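You operate a simulated robot arm through the tools that you are given. There is no shell and no other tool.

Carry out the task below with a simulated robot arm. There is one attempt and no reset: what you move stays moved.

JOB
Put things in order on the pale workbench. At the end: the tiny orange cone stands where the tiny grey cone stood; the slim cream cone stands where the tiny orange cone stood; the tiny grey cone is in the blue tray; the tiny purple cone stands where the slim cream cone stood; the brown small carton is on the brown large board; whatever was shut is shut again. Leave all else as you found it, and nothing knocked over. Set down upright: small carton.

It is judged by the outcome, as a careful person would: the job done as asked, and still so three seconds after it is handed in. It fails if anything else is knocked over, pushed out of place, dropped, spilled or broken.

ROBOT AND FRAMES
A 5-joint arm with a two-finger parallel gripper, fixed in place. Base frame: the origin is at the foot of the arm, x ahead of it, y to its left, z up; the work surface is at about z = 0. Lengths are in cm, angles in rad, forces in N, time in s.
With the tool pointing down near the work surface it reaches from about 26 to 68 cm from the base axis. Its first joint turns from -1.152 to 1.152 rad. The tool tilts only in the upright plane through the base axis and itself; it spins freely about its own axis. Payload 2.9 kg.
Tool frame: the origin (TCP) lies between the finger pads and is the grasp point; the fingertips stand 3 cm ahead of it; z points along the fingers, y is the line along which they close. The gripper opens to 11 cm. The fingers are 2 cm wide and 1 cm thick; the gripper's body (4.8 by 11.2 cm) begins 5.5 cm behind the TCP.
Orientation is that of the tool frame in the base frame, as a unit quaternion [w, x, y, z]. With the fingers straight down and closing along the base's y, the tool's x points along the base's -x, its y along +y and its z along -z.

CONTROLS
- The arm moves only by the tool arm_command. Its argument "rows" is a list of rows, each a list of 7 numbers: the turn, a rotation vector about the tool's x, y, z in units of 180 degrees (1.0 is 180 degrees), then the shift along the tool's x, y, z in units of 150 mm (1.0 is 150 mm), then the finger opening in cm, from 0 to 11. In form: [[rx, ry, rz, tx, ty, tz, jaw], ...]. A call has 1 to 20 rows; each row is the pose to reach, as a shift and turn from the pose commanded when the call began, along the tool's axes at that moment. A call with a number of a shift or a turn outside -1 to 1 is refused whole. Rows are played at 5 a second. More than 5 cm and 0.15 rad between two rows, or a gripper value outside its range, and nothing of the call is played. A pose out of reach is approached as far as the arm can. The call stops where the force on the tool passes 40 N (or 10 N more than at its start, if that is more) or the arm is blocked; 0.2 s more then pass. Each finger travels about 10.8 cm/s and halts on what it meets, pressing with about 31 N; the grip force reading is that of the motor and also rises with nothing between the fingers. The clock runs only during rows and for 0.2 s after the last one: add rows that repeat a pose to give the fingers time. The reply holds the time, the measured pose of the TCP, the force on the tool along the base axes, the opening and the grip force, in the units named above and with some noise, with the torque about the TCP (base axes, N m) and any sound that the robot's microphone picked up.
- Cameras (640 x 400 px; columns grow to the right, rows downward): "scene" is fixed at [5.09, -46.67, 60.98]; the picture's right is [0.61, -0.80, 0.00], its down [-0.41, -0.31, -0.86] and it looks along [0.68, 0.52, -0.51] (base axes); focal length 320 px, centre (320, 200). "wrist" rides on the gripper at [7.2, 1.7, -10.3] in the tool frame; the picture's right is [-0.23, 0.97, 0.00], its down [-0.76, -0.18, -0.62] and it looks along [-0.61, -0.14, 0.78] (tool axes); focal length 222 px, centre (320, 200). There is no depth. A picture from a camera that has moved, and an enlarged one, comes with that camera's place and axes in the base frame and with its lens.
- camera(camera): a new picture of that camera. The clock stands still meanwhile.
- enlarge(camera, box): a new picture of the part [left, top, right, bottom] of that camera's present view, enlarged. The clock stands still meanwhile.
- sign_off(): hands the job in; it is judged then, once.

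Nothing tells you positions but the pictures and the camera data. Unless the task says otherwise, let go and move clear before handing in.

The tools are called after ">>>" as name(argument=value, ...) on one line, values as JSON. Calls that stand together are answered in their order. arm_command: Moves the arm, as the interface text tells. Its arguments: {"type":"object","properties":{"rows":{"type":"array","items":{"type":"array","items":{"type":"number"}}}},"required":["rows"]} The other tools are called the same way: camera (camera) takes a picture; enlarge (camera, box) takes an enlarged picture of a part of a camera's view; sign_off () hands the job in.

At the start:

```text
t: 0.0
tcp_pos: [41.13, 5.19, 32.77]
tool_rot: [0.0, 0.0, 1.0, 0.0]
ft_force: [-0.6, 0.3, 0.7]
wrist_torque: [0.0, 0.02, 0.0]
opening: 10.98
grip_force: 0.0
```

scene: 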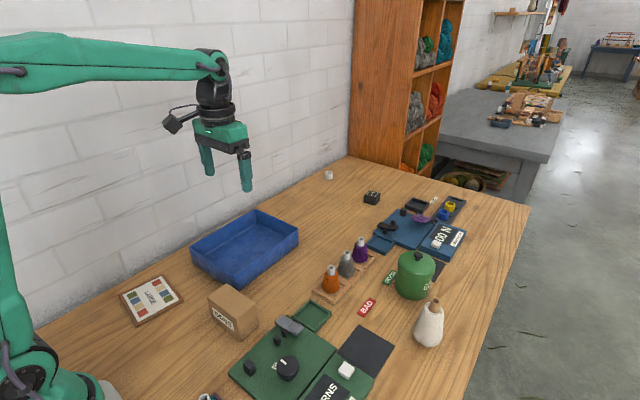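
wrist: 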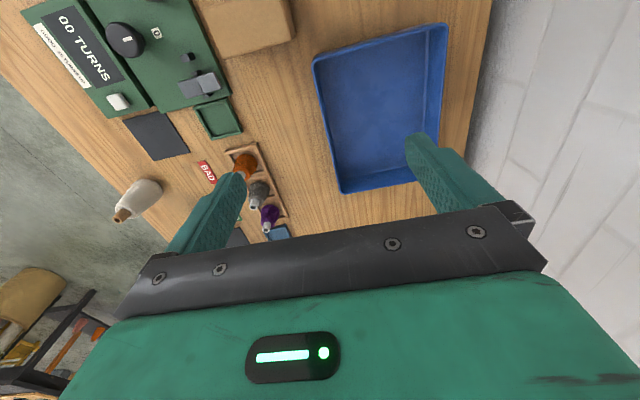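

I see a bench with a blue tray, a carton, small cones in a rack, a white/cream cone, and green and blue panels. I'll look closer at each before moving.

>>> enlarge(camera="scene", box=[280, 220, 480, 345])

>>> enlarge(camera="scene", box=[100, 260, 300, 385])

>>> enlarge(camera="scene", box=[220, 300, 420, 400])

>>> enlarge(camera="scene", box=[320, 150, 520, 275])

>>> enlarge(camera="wrist", box=[20, 0, 320, 190])

```text
3.20 times, centred on (380, 282) of scene
camera zoom: at [5.09, -46.67, 60.98], right [0.61, -0.8, 0.0], down [-0.41, -0.31, -0.86], along [0.68, 0.52, -0.51], focal length 1023 px, centre (128, -64)
```

zoom: 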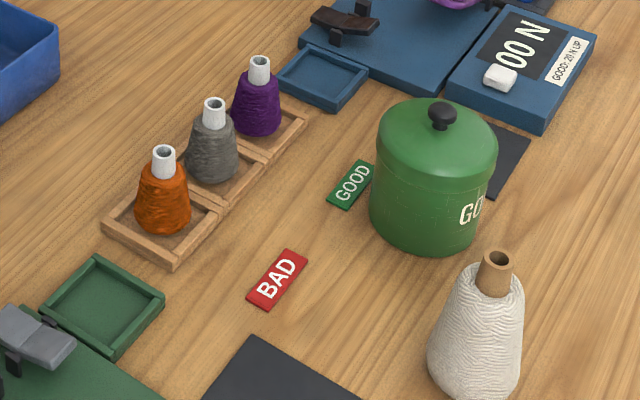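

```text
3.20 times, centred on (200, 322) of scene
camera zoom: at [5.09, -46.67, 60.98], right [0.61, -0.8, 0.0], down [-0.41, -0.31, -0.86], along [0.68, 0.52, -0.51], focal length 1023 px, centre (704, -192)
```

zoom: 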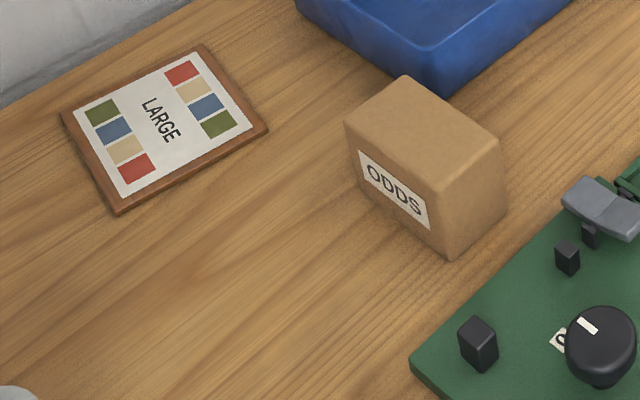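

```text
3.20 times, centred on (320, 350) of scene
camera zoom: at [5.09, -46.67, 60.98], right [0.61, -0.8, 0.0], down [-0.41, -0.31, -0.86], along [0.68, 0.52, -0.51], focal length 1023 px, centre (320, -280)
```

zoom: 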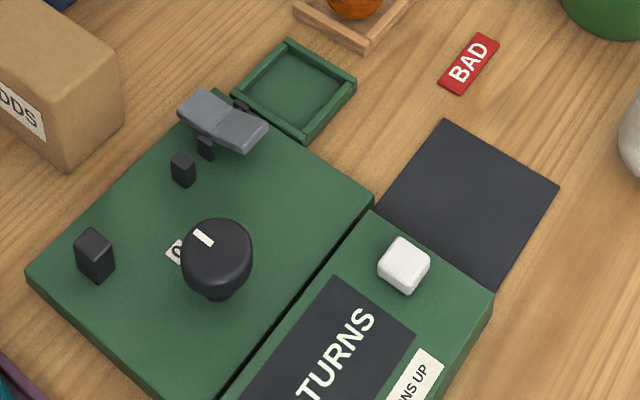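

```text
3.20 times, centred on (420, 212) of scene
camera zoom: at [5.09, -46.67, 60.98], right [0.61, -0.8, 0.0], down [-0.41, -0.31, -0.86], along [0.68, 0.52, -0.51], focal length 1023 px, centre (0, 160)
```

zoom: 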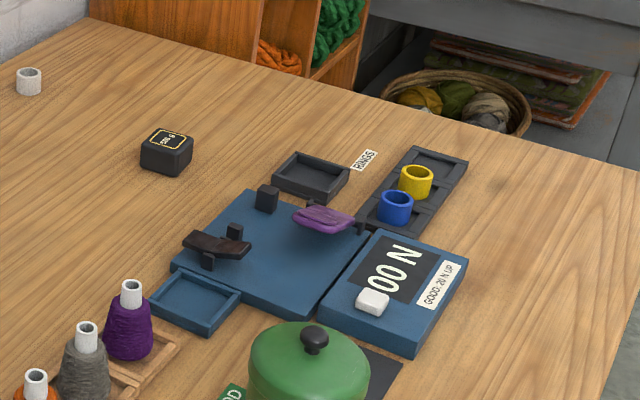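

```text
2.11 times, centred on (170, 95) of wrist
camera zoom: at [33.87, 6.82, 42.93], right [0.23, 0.97, 0.0], down [0.76, -0.18, 0.62], along [0.61, -0.14, -0.78], focal length 468 px, centre (636, 421)
```

zoom: 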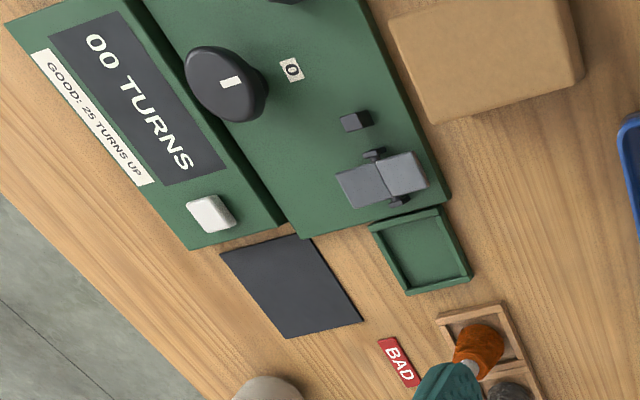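

The rack of tiny cones runs roughly along x at about (53–67, -14), the cream cone is near (55, -38), the carton near (32, -2), the LARGE board near (23, 19) and the tray near (50, 15). I'll move high above the bench to get better wrist views.

>>> arm_command(rows=[[0, 0, 0, 0.125, -0.215, 0, 11], [0, 0, 0, 0.25, -0.43, 0, 11], [0, 0, 0, 0.375, -0.645, 0, 11], [0, 0, 0, 0.5, -0.86, 0, 11], [0, 0, 0, 0.5, -0.86, 0, 11]])

>>> camera(camera="wrist")

>>> enlarge(camera="wrist", box=[220, 90, 420, 215])

>>> camera(camera="scene")

```text
t: 1.2
tcp_pos: [33.64, -7.72, 32.77]
tool_rot: [0.0, 0.0, 1.0, 0.0]
ft_force: [-0.7, 0.2, -0.1]
wrist_torque: [0.02, 0.02, -0.01]
opening: 10.99
grip_force: 0.1
```

```text
taken
camera wrist: at [26.45, -6.09, 43.02], right [0.23, 0.97, 0.0], down [0.76, -0.18, 0.62], along [0.61, -0.14, -0.78], focal length 222 px, centre (320, 200)
```

wrist: 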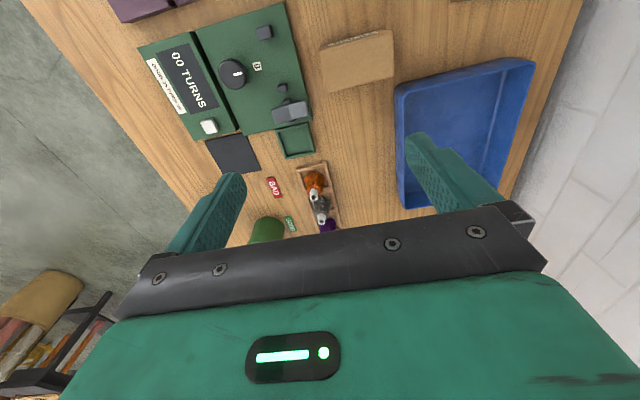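

```text
3.20 times, centred on (320, 152) of wrist
camera zoom: at [26.45, -6.09, 43.02], right [0.23, 0.97, 0.0], down [0.76, -0.18, 0.62], along [0.61, -0.14, -0.78], focal length 711 px, centre (320, 352)
```

zoom: 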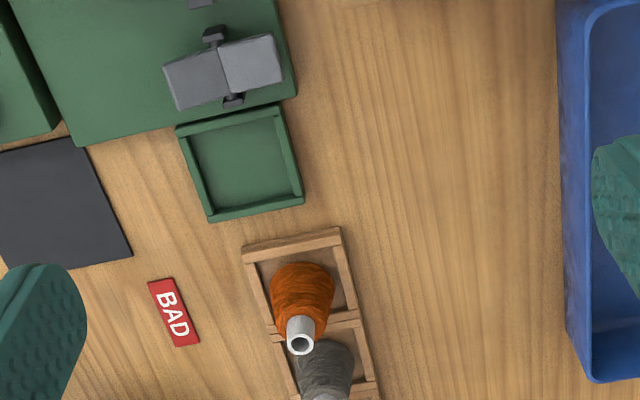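

```text
taken
```

scene: 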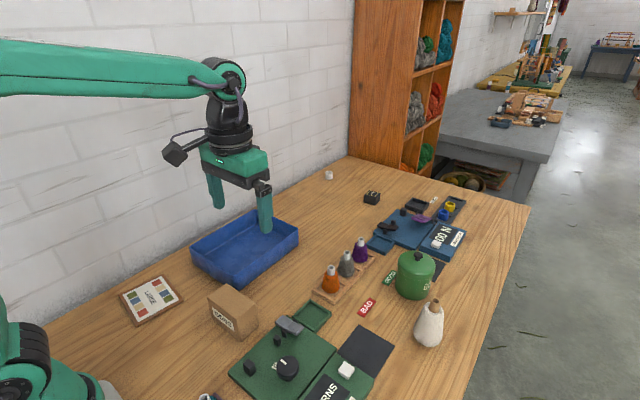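

The rack is aligned with x; cell centres seem near x 53.2, 60, 66.9, y -13.2. Next I look at the cream cone up close.

>>> arm_command(rows=[[0, 0, 0, -0.06, -0.25, 0, 11], [0, 0, 0, -0.12, -0.5, 0, 11], [0, 0, 0, -0.18, -0.75, 0, 11], [0, 0, 0, -0.24, -1.0, 0, 11]])

>>> arm_command(rows=[[0, 0, 0, -0.04, -0.2, 0.2, 11], [0, 0, 0, -0.08, -0.4, 0.4, 11], [0, 0, 0, -0.12, -0.6, 0.6, 11], [0, 0, 0, -0.17, -0.82, 0.75, 11], [0, 0, 0, -0.17, -0.82, 0.75, 11]])

>>> camera(camera="wrist")

>>> camera(camera="scene")

>>> enlarge(camera="scene", box=[300, 225, 400, 305])

>>> enlarge(camera="scene", box=[390, 280, 470, 360])

```text
t: 2.2
tcp_pos: [37.23, -22.9, 32.44]
tool_rot: [0.0, 0.0, 1.0, 0.0]
ft_force: [-0.7, -0.8, 0.2]
wrist_torque: [0.02, 0.0, -0.01]
opening: 10.99
grip_force: 0.0
```

```text
t: 3.4
tcp_pos: [39.77, -35.0, 21.43]
tool_rot: [0.0, -0.001, 1.0, 0.0]
ft_force: [-0.4, 0.1, 0.4]
wrist_torque: [0.02, 0.03, 0.02]
opening: 10.99
grip_force: 0.1
```

```text
taken
camera wrist: at [32.49, -33.36, 31.76], right [0.23, 0.97, 0.0], down [0.76, -0.18, 0.62], along [0.61, -0.14, -0.78], focal length 222 px, centre (320, 200)
```

wrist: 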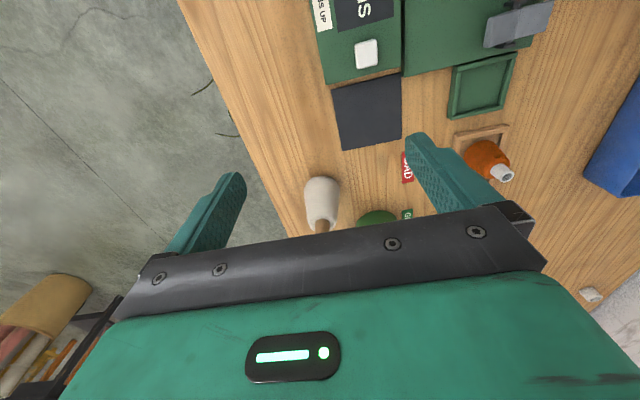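

```text
taken
```

scene: 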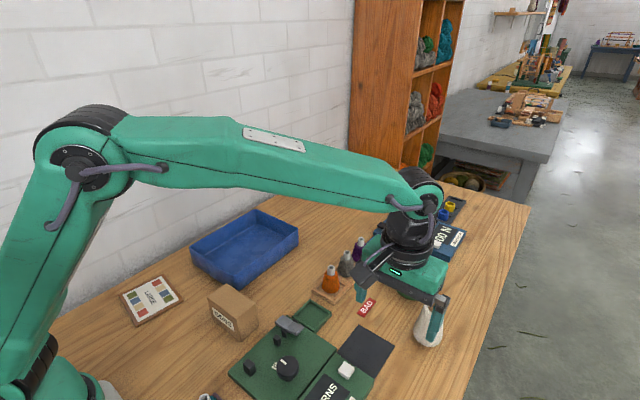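

```text
5.00 times, centred on (350, 265) of scene
camera zoom: at [5.09, -46.67, 60.98], right [0.61, -0.8, 0.0], down [-0.41, -0.31, -0.86], along [0.68, 0.52, -0.51], focal length 1598 px, centre (170, -125)
```

zoom: 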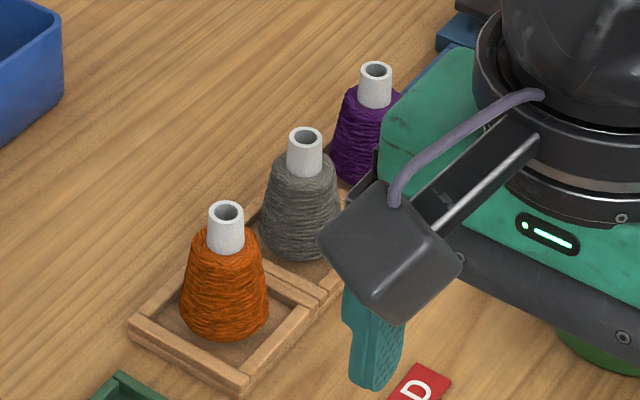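

```text
5.00 times, centred on (430, 320) of scene
camera zoom: at [5.09, -46.67, 60.98], right [0.61, -0.8, 0.0], down [-0.41, -0.31, -0.86], along [0.68, 0.52, -0.51], focal length 1598 px, centre (-230, -400)
```

zoom: 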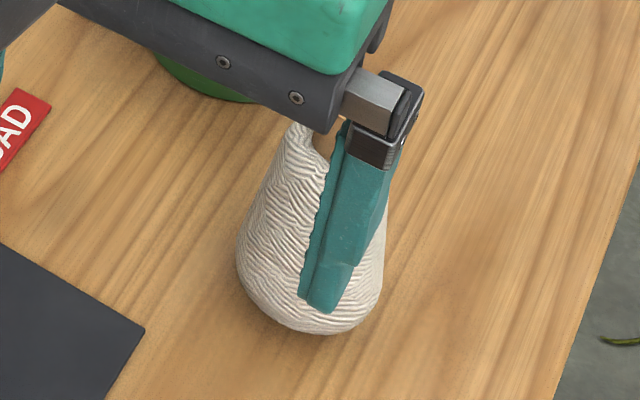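

The cream cone is at about (54.3, -38.2), ~11.4 cm tall; the green jar is at about (65.5, -30). I now move above the grey cone to align visually.

>>> arm_command(rows=[[0, 0, 0, -0.168, 0.182, 0, 11], [0, 0, 0, -0.337, 0.363, 0, 11], [0, 0, 0, -0.505, 0.545, 0, 11], [0, 0, 0, -0.673, 0.727, 0, 11]])

>>> arm_command(rows=[[0, 0, 0, -0.168, 0.18, 0.05, 11], [0, 0, 0, -0.337, 0.36, 0.1, 11], [0, 0, 0, -0.505, 0.54, 0.15, 11], [0, 0, 0, -0.673, 0.72, 0.2, 11], [0, 0, 0, -0.673, 0.72, 0.2, 11]])

>>> camera(camera="wrist")

>>> enlarge(camera="wrist", box=[240, 50, 400, 210])

>>> enlarge(camera="scene", box=[280, 180, 440, 300])

```text
t: 4.4
tcp_pos: [50.01, -23.89, 21.55]
tool_rot: [0.0, 0.001, 1.0, 0.0]
ft_force: [-0.5, 1.2, 0.4]
wrist_torque: [0.0, 0.03, -0.02]
opening: 11.02
grip_force: 0.1
```

```text
t: 5.6
tcp_pos: [59.95, -13.42, 18.45]
tool_rot: [-0.001, 0.001, 1.0, 0.0]
ft_force: [0.5, -0.6, 0.7]
wrist_torque: [0.04, -0.03, 0.0]
opening: 10.99
grip_force: 0.2
```

```text
taken
camera wrist: at [52.74, -11.85, 28.63], right [0.23, 0.97, 0.0], down [0.76, -0.18, 0.62], along [0.61, -0.14, -0.78], focal length 222 px, centre (320, 200)
```

wrist: 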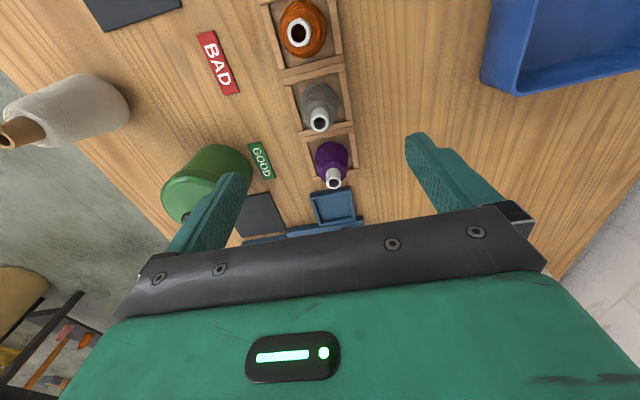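

```text
2.50 times, centred on (320, 130) of wrist
camera zoom: at [52.74, -11.85, 28.63], right [0.23, 0.97, 0.0], down [0.76, -0.18, 0.62], along [0.61, -0.14, -0.78], focal length 555 px, centre (320, 375)
```

zoom: 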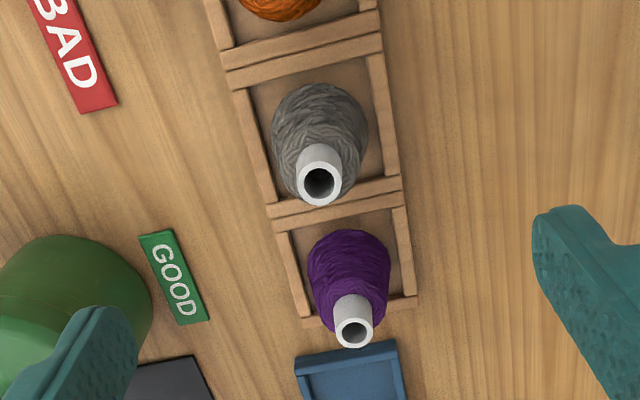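

```text
3.33 times, centred on (360, 240) of scene
camera zoom: at [5.1, -46.67, 60.98], right [0.61, -0.8, 0.0], down [-0.41, -0.31, -0.86], along [0.68, 0.52, -0.51], focal length 1066 px, centre (187, 67)
```

zoom: 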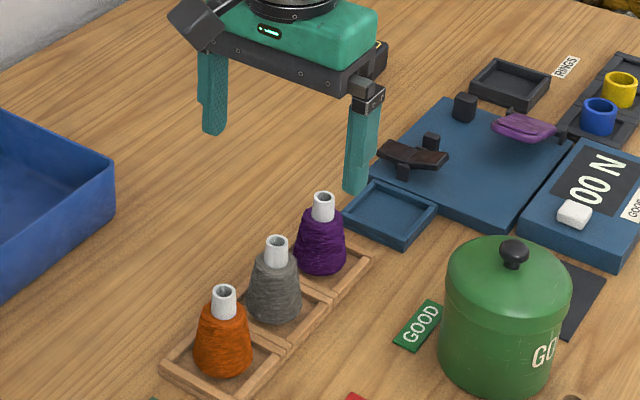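

Grey is confirmed at (60.0, -13.5) directly below the tool, with purple at (66.7, -13.5). I descend onto grey and grip it across y.

>>> arm_command(rows=[[0, 0, 0, 0, 0, 0.22, 11], [0, 0, 0, 0, -0.003, 0.44, 11], [0, 0, 0, 0, -0.005, 0.66, 11], [0, 0, 0, 0, -0.005, 0.8, 11], [0, 0, 0, 0, -0.005, 0.877, 11], [0, 0, 0, 0, -0.005, 0.877, 11]])

>>> camera(camera="scene")

>>> camera(camera="wrist")

```text
t: 7.0
tcp_pos: [60.03, -13.43, 5.37]
tool_rot: [0.0, 0.0, 1.0, 0.0]
ft_force: [0.2, 0.5, -0.2]
wrist_torque: [0.01, 0.0, 0.06]
opening: 10.98
grip_force: 0.0
```

```text
taken
```

scene: 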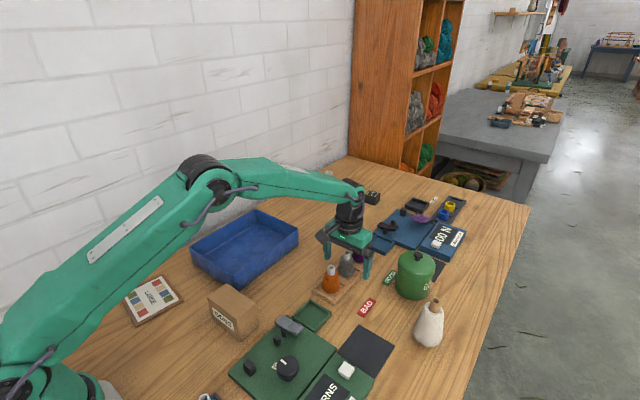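

```text
taken
camera wrist: at [52.71, -11.82, 15.61], right [0.23, 0.97, 0.0], down [0.76, -0.18, 0.62], along [0.61, -0.14, -0.78], focal length 222 px, centre (320, 200)
```

wrist: 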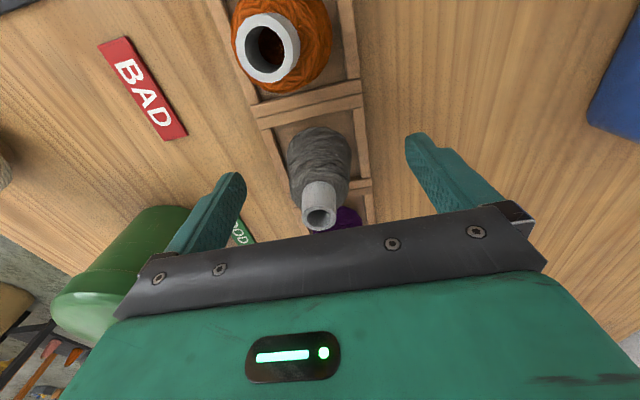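

Grey sits between the fingers. Closing slowly.

>>> arm_command(rows=[[0, 0, 0, 0, 0, 0, 8], [0, 0, 0, 0, 0, 0, 6], [0, 0, 0, 0, 0, 0, 4.5], [0, 0, 0, 0, 0, 0, 3], [0, 0, 0, 0, 0, 0, 2], [0, 0, 0, 0, 0, 0, 2]])

>>> camera(camera="wrist")

```text
t: 8.4
tcp_pos: [60.03, -13.5, 5.43]
tool_rot: [0.0, 0.0, 1.0, -0.001]
ft_force: [-0.1, -0.1, 0.7]
wrist_torque: [0.01, 0.01, 0.01]
opening: 3.8
grip_force: 31.1
```

```text
taken
camera wrist: at [52.7, -11.83, 15.63], right [0.23, 0.97, 0.0], down [0.76, -0.18, 0.62], along [0.61, -0.14, -0.78], focal length 222 px, centre (320, 200)
```

wrist: 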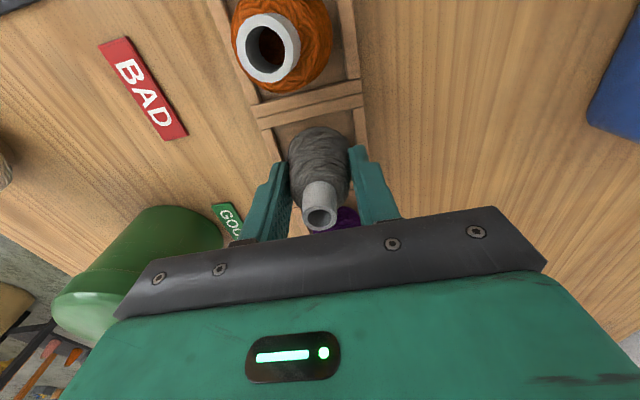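

Grip holds at 3.8 cm. I lift it and carry it toward the tray, checking on the way.

>>> arm_command(rows=[[0, 0, 0, 0, 0, -0.1, 2], [0, 0, 0, 0, 0, -0.3, 2], [0, 0, 0, 0, 0, -0.55, 2], [0, 0, 0, 0, 0, -0.8, 2], [0, 0, 0, 0, 0, -0.93, 2], [0, 0, 0, 0, 0, -0.93, 2]])

>>> arm_command(rows=[[0, 0, 0, 0.1, 0.2, 0, 2], [0, 0, 0, 0.2, 0.4, 0, 2], [0, 0, 0, 0.35, 0.6, 0, 2], [0, 0, 0, 0.5, 0.8, 0, 2], [0, 0, 0, 0.6, 1.0, 0, 2], [0, 0, 0, 0.6, 1.0, 0, 2]])

>>> camera(camera="wrist")

>>> camera(camera="scene")

```text
t: 9.8
tcp_pos: [59.78, -13.61, 19.25]
tool_rot: [0.0, 0.0, 1.0, 0.0]
ft_force: [0.4, 0.1, -0.4]
wrist_torque: [0.0, 0.0, 0.03]
opening: 3.78
grip_force: 31.4
```

```text
t: 11.2
tcp_pos: [51.05, 1.66, 19.17]
tool_rot: [0.0, 0.001, 1.0, 0.0]
ft_force: [-0.7, 0.1, -0.7]
wrist_torque: [0.01, 0.0, 0.0]
opening: 3.8
grip_force: 31.1
```

```text
taken
camera wrist: at [43.8, 3.34, 29.46], right [0.23, 0.97, 0.0], down [0.76, -0.18, 0.62], along [0.61, -0.14, -0.78], focal length 222 px, centre (320, 200)
```

wrist: 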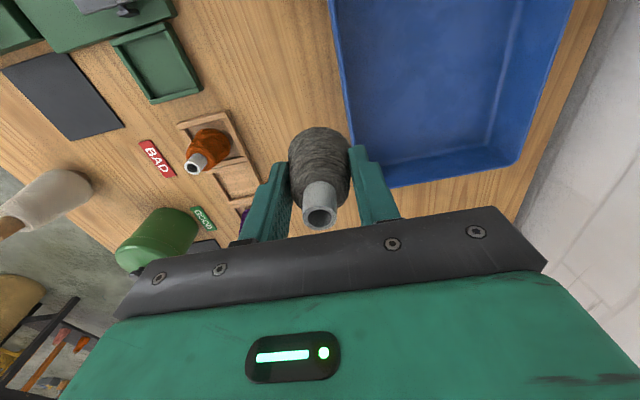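

```text
taken
```

scene: 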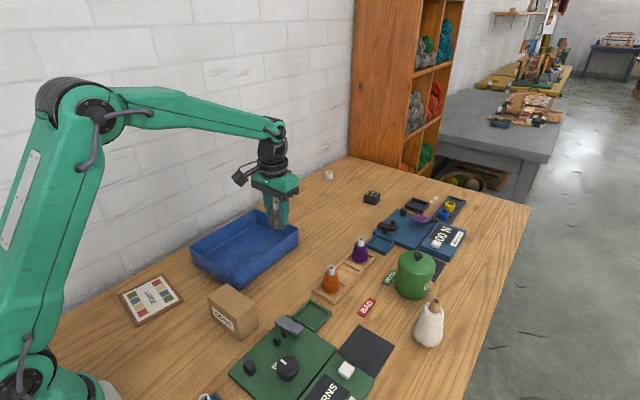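

The tray spans about x 38–63, y 6–22, rim at 6. I carry grey over to (50.5, 14) and lower part-way.

>>> arm_command(rows=[[0, 0, 0, 0.01, 0.2, 0, 2], [0, 0, 0, 0.02, 0.42, 0, 2], [0, 0, 0, 0.033, 0.64, 0, 2], [0, 0, 0, 0.033, 0.82, 0, 2], [0, 0, 0, 0.033, 0.82, 0.2, 2], [0, 0, 0, 0.033, 0.82, 0.42, 2], [0, 0, 0, 0.033, 0.82, 0.6, 2], [0, 0, 0, 0.033, 0.82, 0.75, 2], [0, 0, 0, 0.033, 0.82, 0.75, 2]])

>>> camera(camera="wrist")

>>> enlarge(camera="scene", box=[170, 170, 330, 300])

```text
t: 13.2
tcp_pos: [50.61, 14.02, 8.0]
tool_rot: [0.0, 0.0, 1.0, -0.001]
ft_force: [-1.1, -0.1, -0.8]
wrist_torque: [-0.01, 0.03, 0.0]
opening: 3.77
grip_force: 31.0
```

```text
taken
camera wrist: at [43.27, 15.61, 18.18], right [0.23, 0.97, 0.0], down [0.76, -0.18, 0.62], along [0.61, -0.14, -0.78], focal length 222 px, centre (320, 200)
```

wrist: 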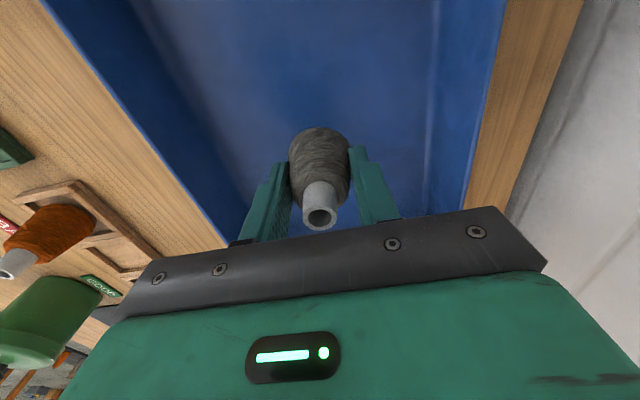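

```text
3.08 times, centred on (250, 235) of scene
camera zoom: at [5.1, -46.67, 60.98], right [0.61, -0.8, 0.0], down [-0.41, -0.31, -0.86], along [0.68, 0.52, -0.51], focal length 984 px, centre (535, 92)
```

zoom: 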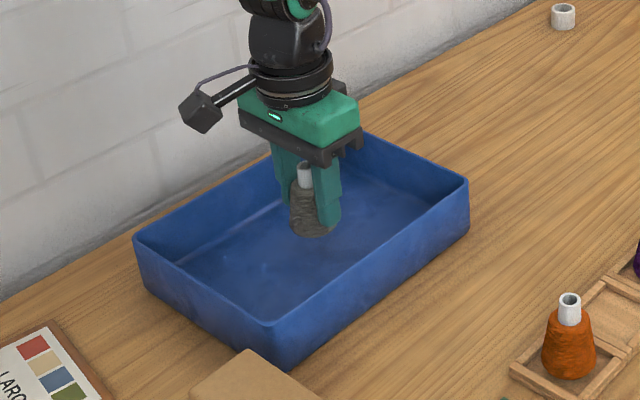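

Grey is well inside the tray. I lower it in small steps until I feel contact.

>>> arm_command(rows=[[0, 0, 0, 0, 0, 0.04, 2], [0, 0, 0, 0, 0, 0.08, 2], [0, 0, 0, 0, 0, 0.11, 2], [0, 0, 0, 0, 0, 0.13, 2], [0, 0, 0, 0, 0, 0.13, 2]])

```text
t: 14.4
tcp_pos: [50.39, 13.81, 6.02]
tool_rot: [0.001, 0.0, 1.0, 0.0]
ft_force: [-0.9, 0.8, -0.5]
wrist_torque: [0.0, -0.01, -0.02]
opening: 3.77
grip_force: 30.8
```

>>> arm_command(rows=[[0, 0, 0, 0, 0, 0.01, 2], [0, 0, 0, 0, 0, 0.02, 2], [0, 0, 0, 0, 0, 0.025, 2], [0, 0, 0, 0, 0, 0.025, 2]])

>>> enlarge(camera="scene", box=[210, 190, 290, 270])

```text
t: 15.4
tcp_pos: [50.48, 13.86, 5.71]
tool_rot: [0.0, 0.0, 1.0, 0.0]
ft_force: [0.0, -0.9, -0.7]
wrist_torque: [0.0, -0.03, -0.03]
opening: 3.77
grip_force: 31.3
```

```text
5.00 times, centred on (250, 230) of scene
camera zoom: at [5.09, -46.67, 60.98], right [0.61, -0.8, 0.0], down [-0.41, -0.31, -0.86], along [0.68, 0.52, -0.51], focal length 1598 px, centre (670, 50)
```

zoom: 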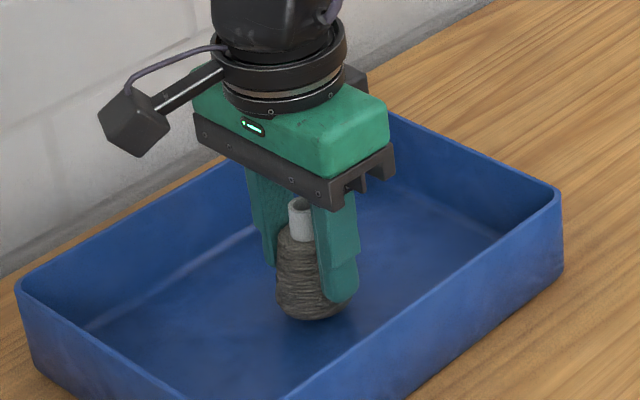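

>>> arm_command(rows=[[0, 0, 0, 0, 0, 0.007, 2], [0, 0, 0, 0, 0, 0.015, 2], [0, 0, 0, 0, 0, 0.015, 2]])

>>> arm_command(rows=[[0, 0, 0, 0, 0, 0.007, 2], [0, 0, 0, 0, 0, 0.014, 2], [0, 0, 0, 0, 0, 0.014, 2]])

```text
t: 16.2
tcp_pos: [50.39, 13.81, 5.36]
tool_rot: [0.0, 0.0, 1.0, 0.0]
ft_force: [-0.8, 0.3, -0.3]
wrist_torque: [0.0, -0.01, 0.01]
opening: 3.78
grip_force: 30.9
```

```text
t: 17.0
tcp_pos: [50.43, 13.85, 5.34]
tool_rot: [0.0, 0.001, 1.0, 0.0]
ft_force: [-1.0, 0.1, 1.8]
wrist_torque: [-0.04, 0.04, 0.04]
opening: 3.79
grip_force: 30.9
```

>>> arm_command(rows=[[0, 0, 0, 0, 0, 0.005, 2], [0, 0, 0, 0, 0, 0.01, 2], [0, 0, 0, 0, 0, 0.01, 2]])

```text
t: 17.8
tcp_pos: [50.61, 13.95, 5.29]
tool_rot: [0.001, 0.001, 1.0, 0.0]
ft_force: [-5.5, -3.6, 19.4]
wrist_torque: [-0.14, 0.28, -0.01]
opening: 3.78
grip_force: 31.2
```

Contact felt. I ease off slightly, release and rise.

>>> arm_command(rows=[[0, 0, 0, 0, 0, -0.008, 2], [0, 0, 0, 0, 0, -0.008, 2], [0, 0, 0, 0, 0, -0.008, 4.2], [0, 0, 0, 0, 0, -0.008, 5], [0, 0, 0, 0, 0, -0.008, 6.5], [0, 0, 0, 0, 0, -0.008, 6.5], [0, 0, 0, 0, 0, -0.1, 6.5], [0, 0, 0, 0, 0, -0.35, 6.5], [0, 0, 0, 0, 0, -0.65, 6.5], [0, 0, 0, 0, 0, -0.95, 6.5], [0, 0, 0, 0, 0, -0.95, 6.5]])

>>> enlarge(camera="scene", box=[170, 170, 330, 300])

>>> camera(camera="wrist")

```text
t: 20.2
tcp_pos: [50.66, 13.96, 19.27]
tool_rot: [0.0, 0.0, 1.0, -0.001]
ft_force: [0.0, -0.4, -0.4]
wrist_torque: [0.0, -0.03, 0.0]
opening: 6.49
grip_force: 0.1
```

```text
3.08 times, centred on (250, 235) of scene
camera zoom: at [5.09, -46.67, 60.98], right [0.61, -0.8, 0.0], down [-0.41, -0.31, -0.86], along [0.68, 0.52, -0.51], focal length 984 px, centre (535, 92)
```

zoom: 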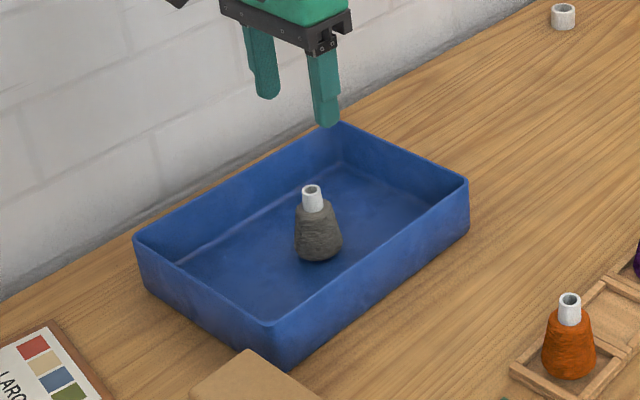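

```text
taken
camera wrist: at [43.33, 15.58, 29.37], right [0.23, 0.97, 0.0], down [0.76, -0.18, 0.62], along [0.61, -0.14, -0.78], focal length 222 px, centre (320, 200)
```

wrist: 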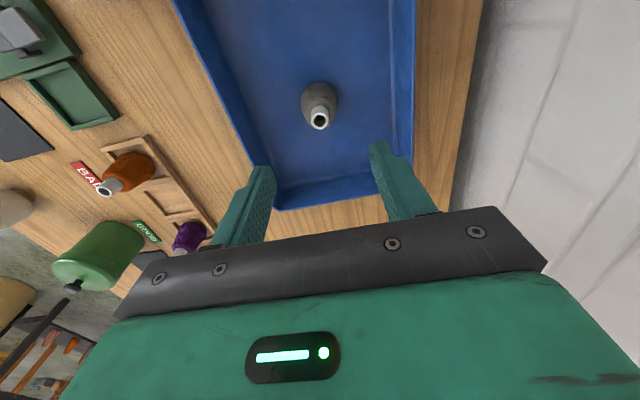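

Grey stands upright in the tray. Next is orange at about (53.0, -13.5), to go into grey's vacated cell.

>>> arm_command(rows=[[0, 0, 0, -0.02, -0.23, 0, 8], [0, 0, 0, -0.04, -0.46, 0, 10], [0, 0, 0, -0.06, -0.69, 0, 10], [0, 0, 0, -0.083, -0.913, 0, 10]])

>>> arm_command(rows=[[0, 0, 0, -0.02, -0.23, 0, 10], [0, 0, 0, -0.04, -0.46, 0, 10], [0, 0, 0, -0.06, -0.69, 0, 10], [0, 0, 0, -0.083, -0.912, 0, 10], [0, 0, 0, -0.083, -0.912, 0, 10]])

>>> enlarge(camera="wrist", box=[240, 50, 400, 210])

>>> camera(camera="wrist")

```text
t: 21.2
tcp_pos: [51.82, 0.16, 19.38]
tool_rot: [0.0, 0.0, 1.0, 0.001]
ft_force: [0.4, -0.3, -0.4]
wrist_torque: [0.01, 0.0, -0.02]
opening: 10.01
grip_force: 0.1
```

```text
t: 22.4
tcp_pos: [52.98, -13.59, 19.02]
tool_rot: [0.0, -0.001, 1.0, 0.0]
ft_force: [0.4, -0.2, 0.3]
wrist_torque: [-0.02, 0.01, -0.02]
opening: 9.97
grip_force: 0.1
```

```text
2.50 times, centred on (320, 130) of wrist
camera zoom: at [45.63, -11.92, 29.36], right [0.23, 0.97, 0.0], down [0.76, -0.18, 0.62], along [0.61, -0.14, -0.78], focal length 555 px, centre (320, 375)
```

zoom: 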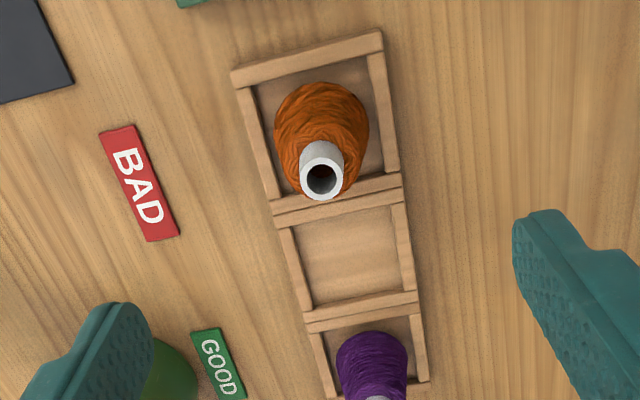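

```text
taken
camera wrist: at [45.63, -11.92, 29.36], right [0.23, 0.97, 0.0], down [0.76, -0.18, 0.62], along [0.61, -0.14, -0.78], focal length 222 px, centre (320, 200)
```

wrist: 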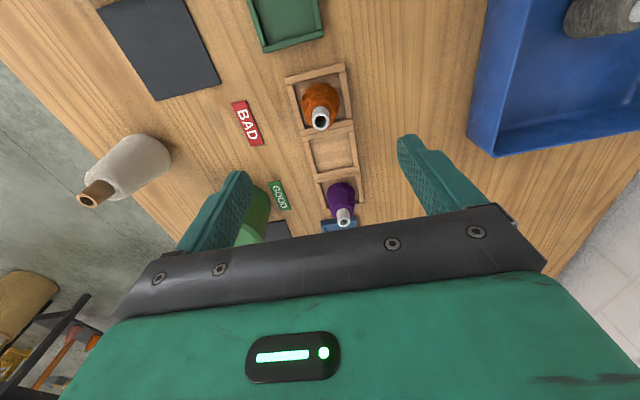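

Orange is aligned under the tool. Descend, grip, lift.

>>> arm_command(rows=[[0, 0, 0, 0, 0, 0.23, 10], [0, 0, 0, 0, 0, 0.46, 10], [0, 0, 0, 0, 0, 0.69, 10], [0, 0, 0, 0, 0, 0.86, 10], [0, 0, 0, 0, 0, 0.936, 10], [0, 0, 0, 0, 0, 0.936, 8], [0, 0, 0, 0, 0, 0.936, 6], [0, 0, 0, 0, 0, 0.936, 4.5], [0, 0, 0, 0, 0, 0.936, 3], [0, 0, 0, 0, 0, 0.936, 2], [0, 0, 0, 0, 0, 0.936, 2]])

>>> camera(camera="wrist")

```text
t: 24.8
tcp_pos: [52.87, -13.57, 5.05]
tool_rot: [0.0, 0.0, 1.0, 0.0]
ft_force: [0.4, 0.6, -0.1]
wrist_torque: [-0.02, 0.03, 0.0]
opening: 3.9
grip_force: 31.1
```

```text
taken
camera wrist: at [45.61, -11.83, 15.49], right [0.23, 0.97, 0.0], down [0.76, -0.18, 0.62], along [0.61, -0.14, -0.78], focal length 222 px, centre (320, 200)
```

wrist: 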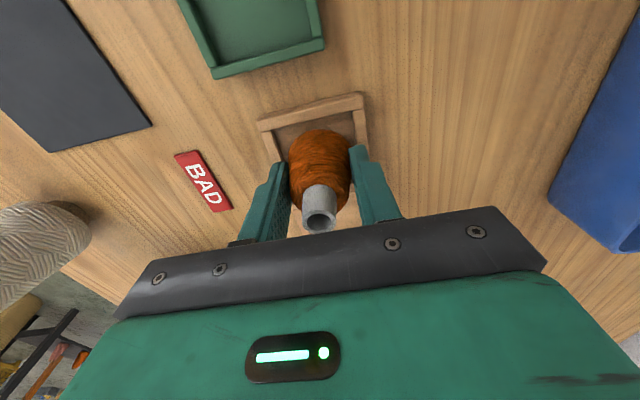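

>>> arm_command(rows=[[0, 0, 0, 0, 0, -0.1, 2], [0, 0, 0, 0, 0, -0.27, 2], [0, 0, 0, -0.15, 0, -0.27, 2], [0, 0, 0, -0.32, 0, -0.27, 2], [0, 0, 0, -0.467, 0, -0.27, 2], [0, 0, 0, -0.467, 0, -0.27, 2]])

>>> camera(camera="wrist")

>>> enlarge(camera="scene", box=[300, 225, 400, 305])

```text
t: 26.2
tcp_pos: [60.06, -13.58, 9.34]
tool_rot: [-0.001, 0.001, 1.0, 0.0]
ft_force: [-0.6, 1.1, -0.3]
wrist_torque: [-0.01, 0.0, -0.05]
opening: 3.89
grip_force: 31.0
```

```text
taken
camera wrist: at [52.71, -11.94, 19.54], right [0.23, 0.97, 0.0], down [0.76, -0.18, 0.62], along [0.61, -0.14, -0.78], focal length 222 px, centre (320, 200)
```

wrist: 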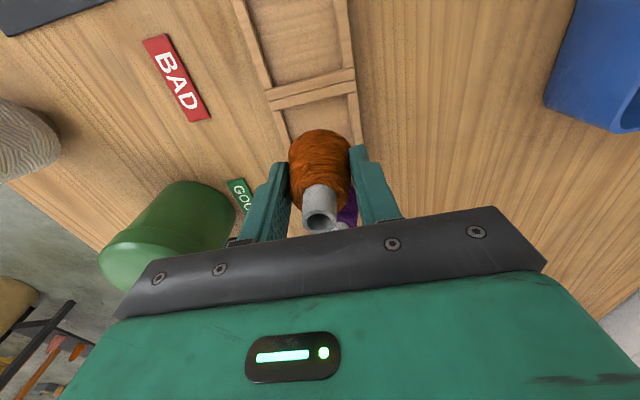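

```text
5.00 times, centred on (350, 265) of scene
camera zoom: at [5.1, -46.67, 60.98], right [0.61, -0.8, 0.0], down [-0.41, -0.31, -0.86], along [0.68, 0.52, -0.51], focal length 1598 px, centre (170, -125)
```

zoom: 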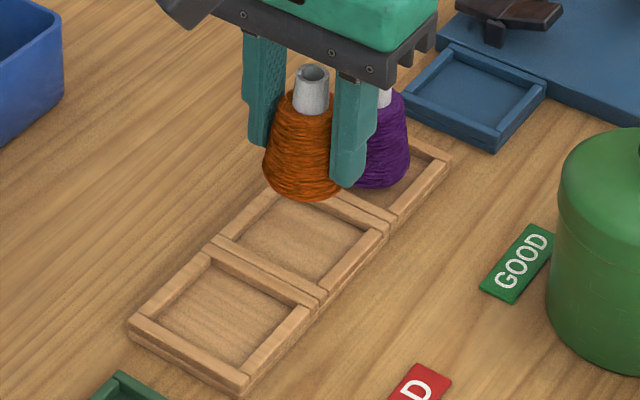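

Lowering orange into the middle cell.

>>> arm_command(rows=[[0, 0, 0, 0, 0, 0.08, 2], [0, 0, 0, 0, 0, 0.16, 2], [0, 0, 0, 0, 0, 0.22, 2], [0, 0, 0, 0, 0, 0.255, 2], [0, 0, 0, 0, 0, 0.255, 2]])

>>> arm_command(rows=[[0, 0, 0, 0, 0, 0.005, 2], [0, 0, 0, 0, 0, 0.01, 2], [0, 0, 0, 0, 0, 0.01, 2]])

```text
t: 27.4
tcp_pos: [60.02, -13.55, 5.52]
tool_rot: [0.0, 0.0, 1.0, 0.0]
ft_force: [-0.2, 0.3, 0.1]
wrist_torque: [-0.01, 0.0, 0.03]
opening: 3.86
grip_force: 31.0
```

```text
t: 28.2
tcp_pos: [59.91, -13.63, 5.24]
tool_rot: [0.0, 0.0, 1.0, 0.0]
ft_force: [1.0, 1.0, -0.1]
wrist_torque: [0.01, 0.01, 0.01]
opening: 3.88
grip_force: 30.8
```

>>> arm_command(rows=[[0, 0, 0, 0, 0, 0.005, 2], [0, 0, 0, 0, 0, 0.01, 2], [0, 0, 0, 0, 0, 0.01, 2]])

>>> arm_command(rows=[[0, 0, 0, 0, 0, 0.004, 2], [0, 0, 0, 0, 0, 0.008, 2], [0, 0, 0, 0, 0, 0.008, 2]])

```text
t: 29.0
tcp_pos: [59.85, -13.43, 5.15]
tool_rot: [0.001, 0.0, 1.0, 0.0]
ft_force: [-0.7, 0.2, 3.7]
wrist_torque: [-0.06, 0.02, -0.01]
opening: 3.86
grip_force: 31.1
```

```text
t: 29.8
tcp_pos: [59.98, -13.49, 5.27]
tool_rot: [0.002, 0.0, 1.0, 0.0]
ft_force: [-3.3, 0.0, 16.0]
wrist_torque: [-0.05, 0.21, -0.01]
opening: 3.89
grip_force: 30.6
```

Contact. Release and rise.

>>> arm_command(rows=[[0, 0, 0, 0, 0, -0.007, 2], [0, 0, 0, 0, 0, -0.007, 2], [0, 0, 0, 0, 0, -0.007, 4.2], [0, 0, 0, 0, 0, -0.007, 5], [0, 0, 0, 0, 0, -0.007, 7], [0, 0, 0, 0, 0, -0.007, 8], [0, 0, 0, 0, 0, -0.1, 8], [0, 0, 0, 0, 0, -0.35, 8], [0, 0, 0, 0, 0, -0.65, 8], [0, 0, 0, 0, 0, -0.95, 8], [0, 0, 0, 0, 0, -0.95, 8]])

>>> enlarge(camera="wrist", box=[240, 50, 400, 210])

>>> enlarge(camera="scene", box=[300, 225, 400, 305])

>>> enlarge(camera="scene", box=[395, 285, 465, 355])

```text
t: 32.2
tcp_pos: [60.02, -13.47, 19.61]
tool_rot: [0.0, 0.001, 1.0, 0.0]
ft_force: [-0.2, 0.0, -0.4]
wrist_torque: [-0.01, 0.0, -0.01]
opening: 7.99
grip_force: 0.1
```

```text
2.50 times, centred on (320, 130) of wrist
camera zoom: at [52.69, -11.82, 29.81], right [0.23, 0.97, 0.0], down [0.76, -0.18, 0.62], along [0.61, -0.14, -0.78], focal length 555 px, centre (320, 375)
```

zoom: 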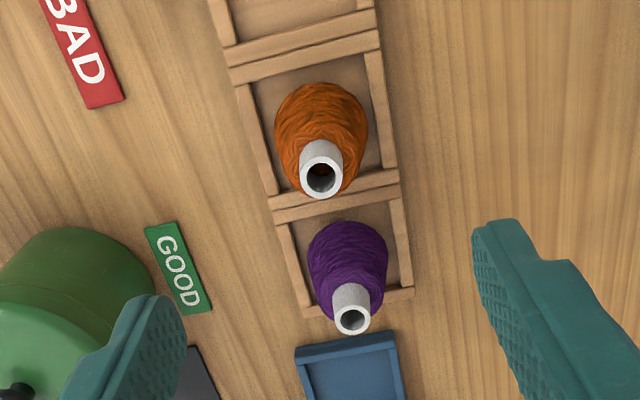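

```text
5.00 times, centred on (350, 265) of scene
camera zoom: at [5.09, -46.67, 60.98], right [0.61, -0.8, 0.0], down [-0.41, -0.31, -0.86], along [0.68, 0.52, -0.51], focal length 1598 px, centre (170, -125)
```

zoom: 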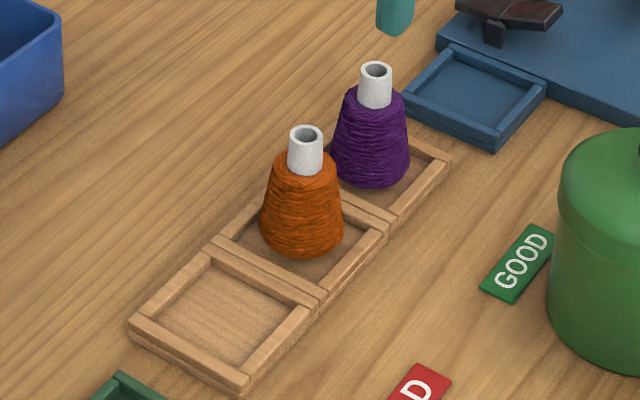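

```text
5.71 times, centred on (430, 320) of scene
camera zoom: at [5.09, -46.67, 60.98], right [0.61, -0.8, 0.0], down [-0.41, -0.31, -0.86], along [0.68, 0.52, -0.51], focal length 1827 px, centre (-309, -486)
```

zoom: 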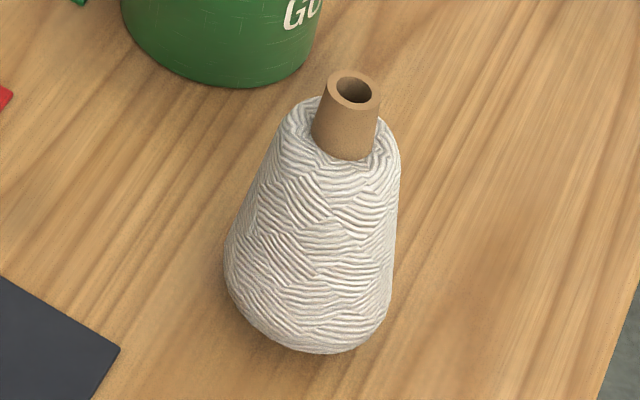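

Orange is well placed in the middle cell. Now to the cream cone, estimated (54.0, -38.1), about 11.6 tall.

>>> arm_command(rows=[[0, 0, 0, 0.05, -0.205, 0, 11], [0, 0, 0, 0.1, -0.41, 0, 11], [0, 0, 0, 0.15, -0.615, 0, 11], [0, 0, 0, 0.2, -0.822, 0, 11]])

>>> arm_command(rows=[[0, 0, 0, 0.05, -0.205, 0, 11], [0, 0, 0, 0.1, -0.41, 0, 11], [0, 0, 0, 0.15, -0.615, 0, 11], [0, 0, 0, 0.2, -0.822, 0, 11], [0, 0, 0, 0.2, -0.822, 0, 11]])

>>> enlarge(camera="wrist", box=[240, 60, 400, 220])

>>> camera(camera="wrist")

>>> camera(camera="scene")

```text
t: 33.2
tcp_pos: [56.97, -25.7, 19.52]
tool_rot: [-0.001, 0.0, 1.0, 0.0]
ft_force: [0.0, 0.1, -1.0]
wrist_torque: [0.06, 0.03, 0.02]
opening: 10.99
grip_force: 0.1
```

```text
t: 34.4
tcp_pos: [53.81, -37.95, 19.33]
tool_rot: [0.0, 0.0, 1.0, 0.0]
ft_force: [-0.3, -0.8, -0.3]
wrist_torque: [-0.02, 0.0, 0.02]
opening: 11.0
grip_force: 0.1
out of reach, approached as far as the arm can: row 4, 5
```

```text
2.50 times, centred on (320, 140) of wrist
camera zoom: at [46.56, -36.28, 29.59], right [0.23, 0.97, 0.0], down [0.76, -0.18, 0.62], along [0.61, -0.14, -0.78], focal length 555 px, centre (320, 350)
```

zoom: 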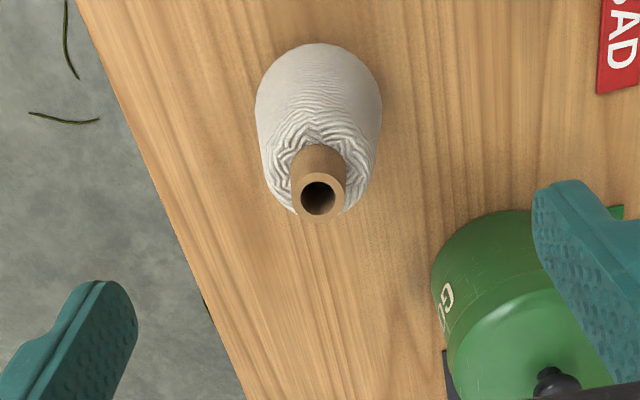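

```text
taken
camera wrist: at [46.56, -36.28, 29.59], right [0.23, 0.97, 0.0], down [0.76, -0.18, 0.62], along [0.61, -0.14, -0.78], focal length 222 px, centre (320, 200)
```

wrist: 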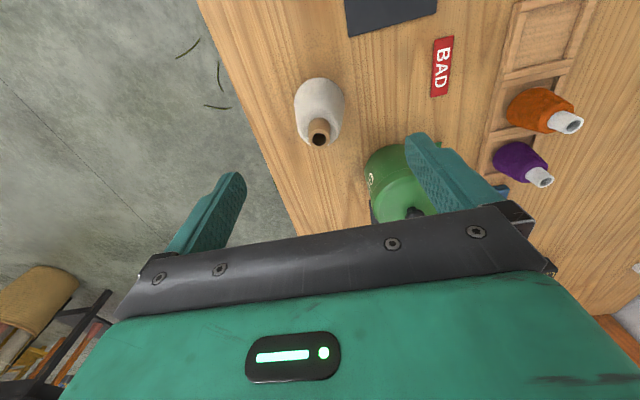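

```text
taken
```

scene: 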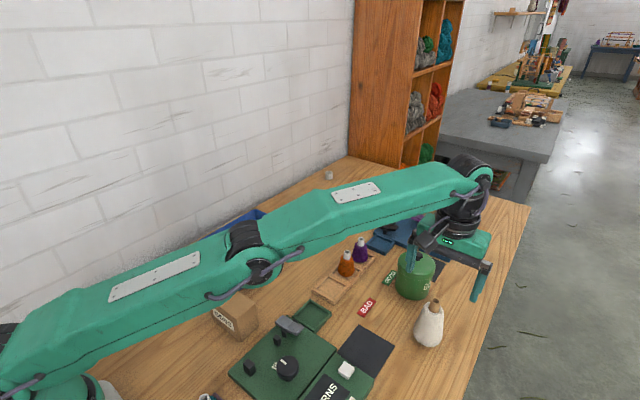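

Cream's tube is centred at (54.1, -38.05), almost under the tool. I descend to TCP z 7 and check reach.

>>> arm_command(rows=[[0, 0, 0, -0.005, 0, 0.22, 11], [0, 0, 0, -0.01, 0, 0.44, 11], [0, 0, 0, -0.01, 0, 0.64, 11], [0, 0, 0, -0.01, 0, 0.76, 11], [0, 0, 0, -0.01, 0, 0.81, 11], [0, 0, 0, -0.01, 0, 0.81, 11]])

>>> camera(camera="wrist")

>>> enlarge(camera="scene", box=[380, 250, 490, 360])

```text
t: 35.8
tcp_pos: [53.96, -37.87, 7.06]
tool_rot: [0.0, -0.001, 1.0, 0.001]
ft_force: [-0.5, -0.4, 1.1]
wrist_torque: [-0.04, 0.03, -0.03]
opening: 10.99
grip_force: 0.1
```

```text
taken
camera wrist: at [46.6, -36.24, 17.3], right [0.23, 0.97, 0.0], down [0.76, -0.18, 0.62], along [0.61, -0.14, -0.78], focal length 222 px, centre (320, 200)
```

wrist: 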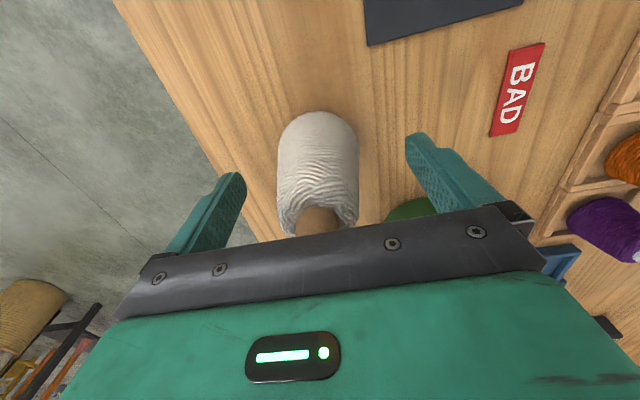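

```text
3.64 times, centred on (435, 305) of scene
camera zoom: at [5.09, -46.67, 60.98], right [0.61, -0.8, 0.0], down [-0.41, -0.31, -0.86], along [0.68, 0.52, -0.51], focal length 1162 px, centre (-98, -182)
```

zoom: 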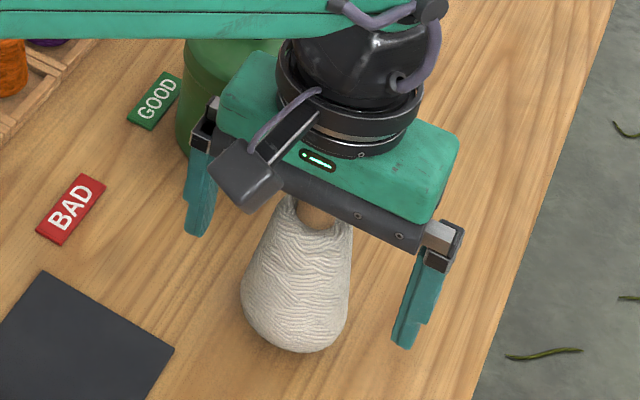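

Clear. Closing on the cream cone.

>>> arm_command(rows=[[0, 0, 0, 0, 0, 0, 9], [0, 0, 0, 0, 0, 0, 7.5], [0, 0, 0, 0, 0, 0, 6.5], [0, 0, 0, 0, 0, 0, 5.5], [0, 0, 0, 0, 0, 0, 4.5], [0, 0, 0, 0, 0, 0, 3.5], [0, 0, 0, 0, 0, 0, 3.5]])

>>> camera(camera="wrist")

>>> enlarge(camera="scene", box=[380, 250, 490, 360])

```text
t: 37.4
tcp_pos: [53.72, -37.86, 7.12]
tool_rot: [0.0, -0.001, 1.0, 0.0]
ft_force: [-0.4, -0.5, 1.1]
wrist_torque: [0.0, -0.04, -0.05]
opening: 5.18
grip_force: 31.2
```

```text
taken
camera wrist: at [46.61, -36.24, 17.34], right [0.23, 0.97, 0.0], down [0.76, -0.18, 0.62], along [0.61, -0.14, -0.78], focal length 222 px, centre (320, 200)
```

wrist: 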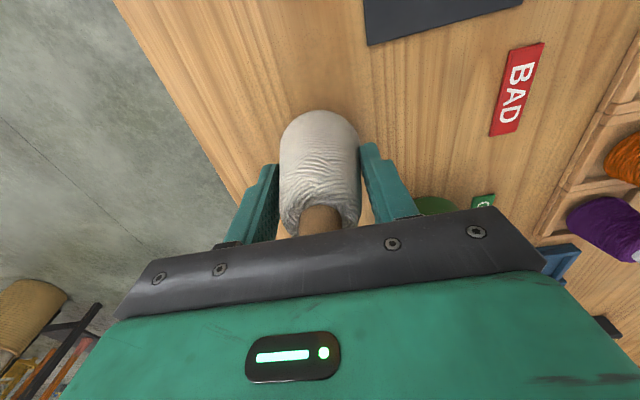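

```text
3.64 times, centred on (435, 305) of scene
camera zoom: at [5.09, -46.67, 60.98], right [0.61, -0.8, 0.0], down [-0.41, -0.31, -0.86], along [0.68, 0.52, -0.51], focal length 1162 px, centre (-98, -182)
```

zoom: 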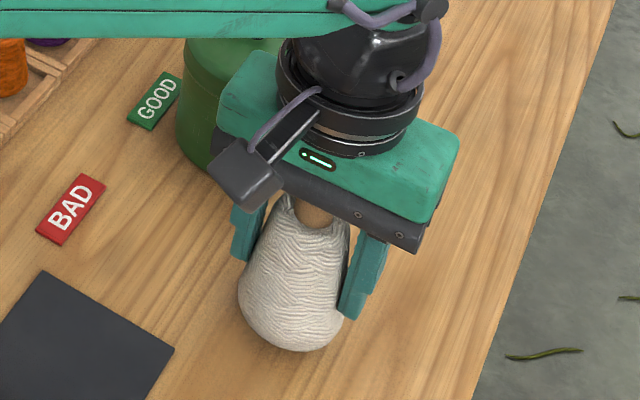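

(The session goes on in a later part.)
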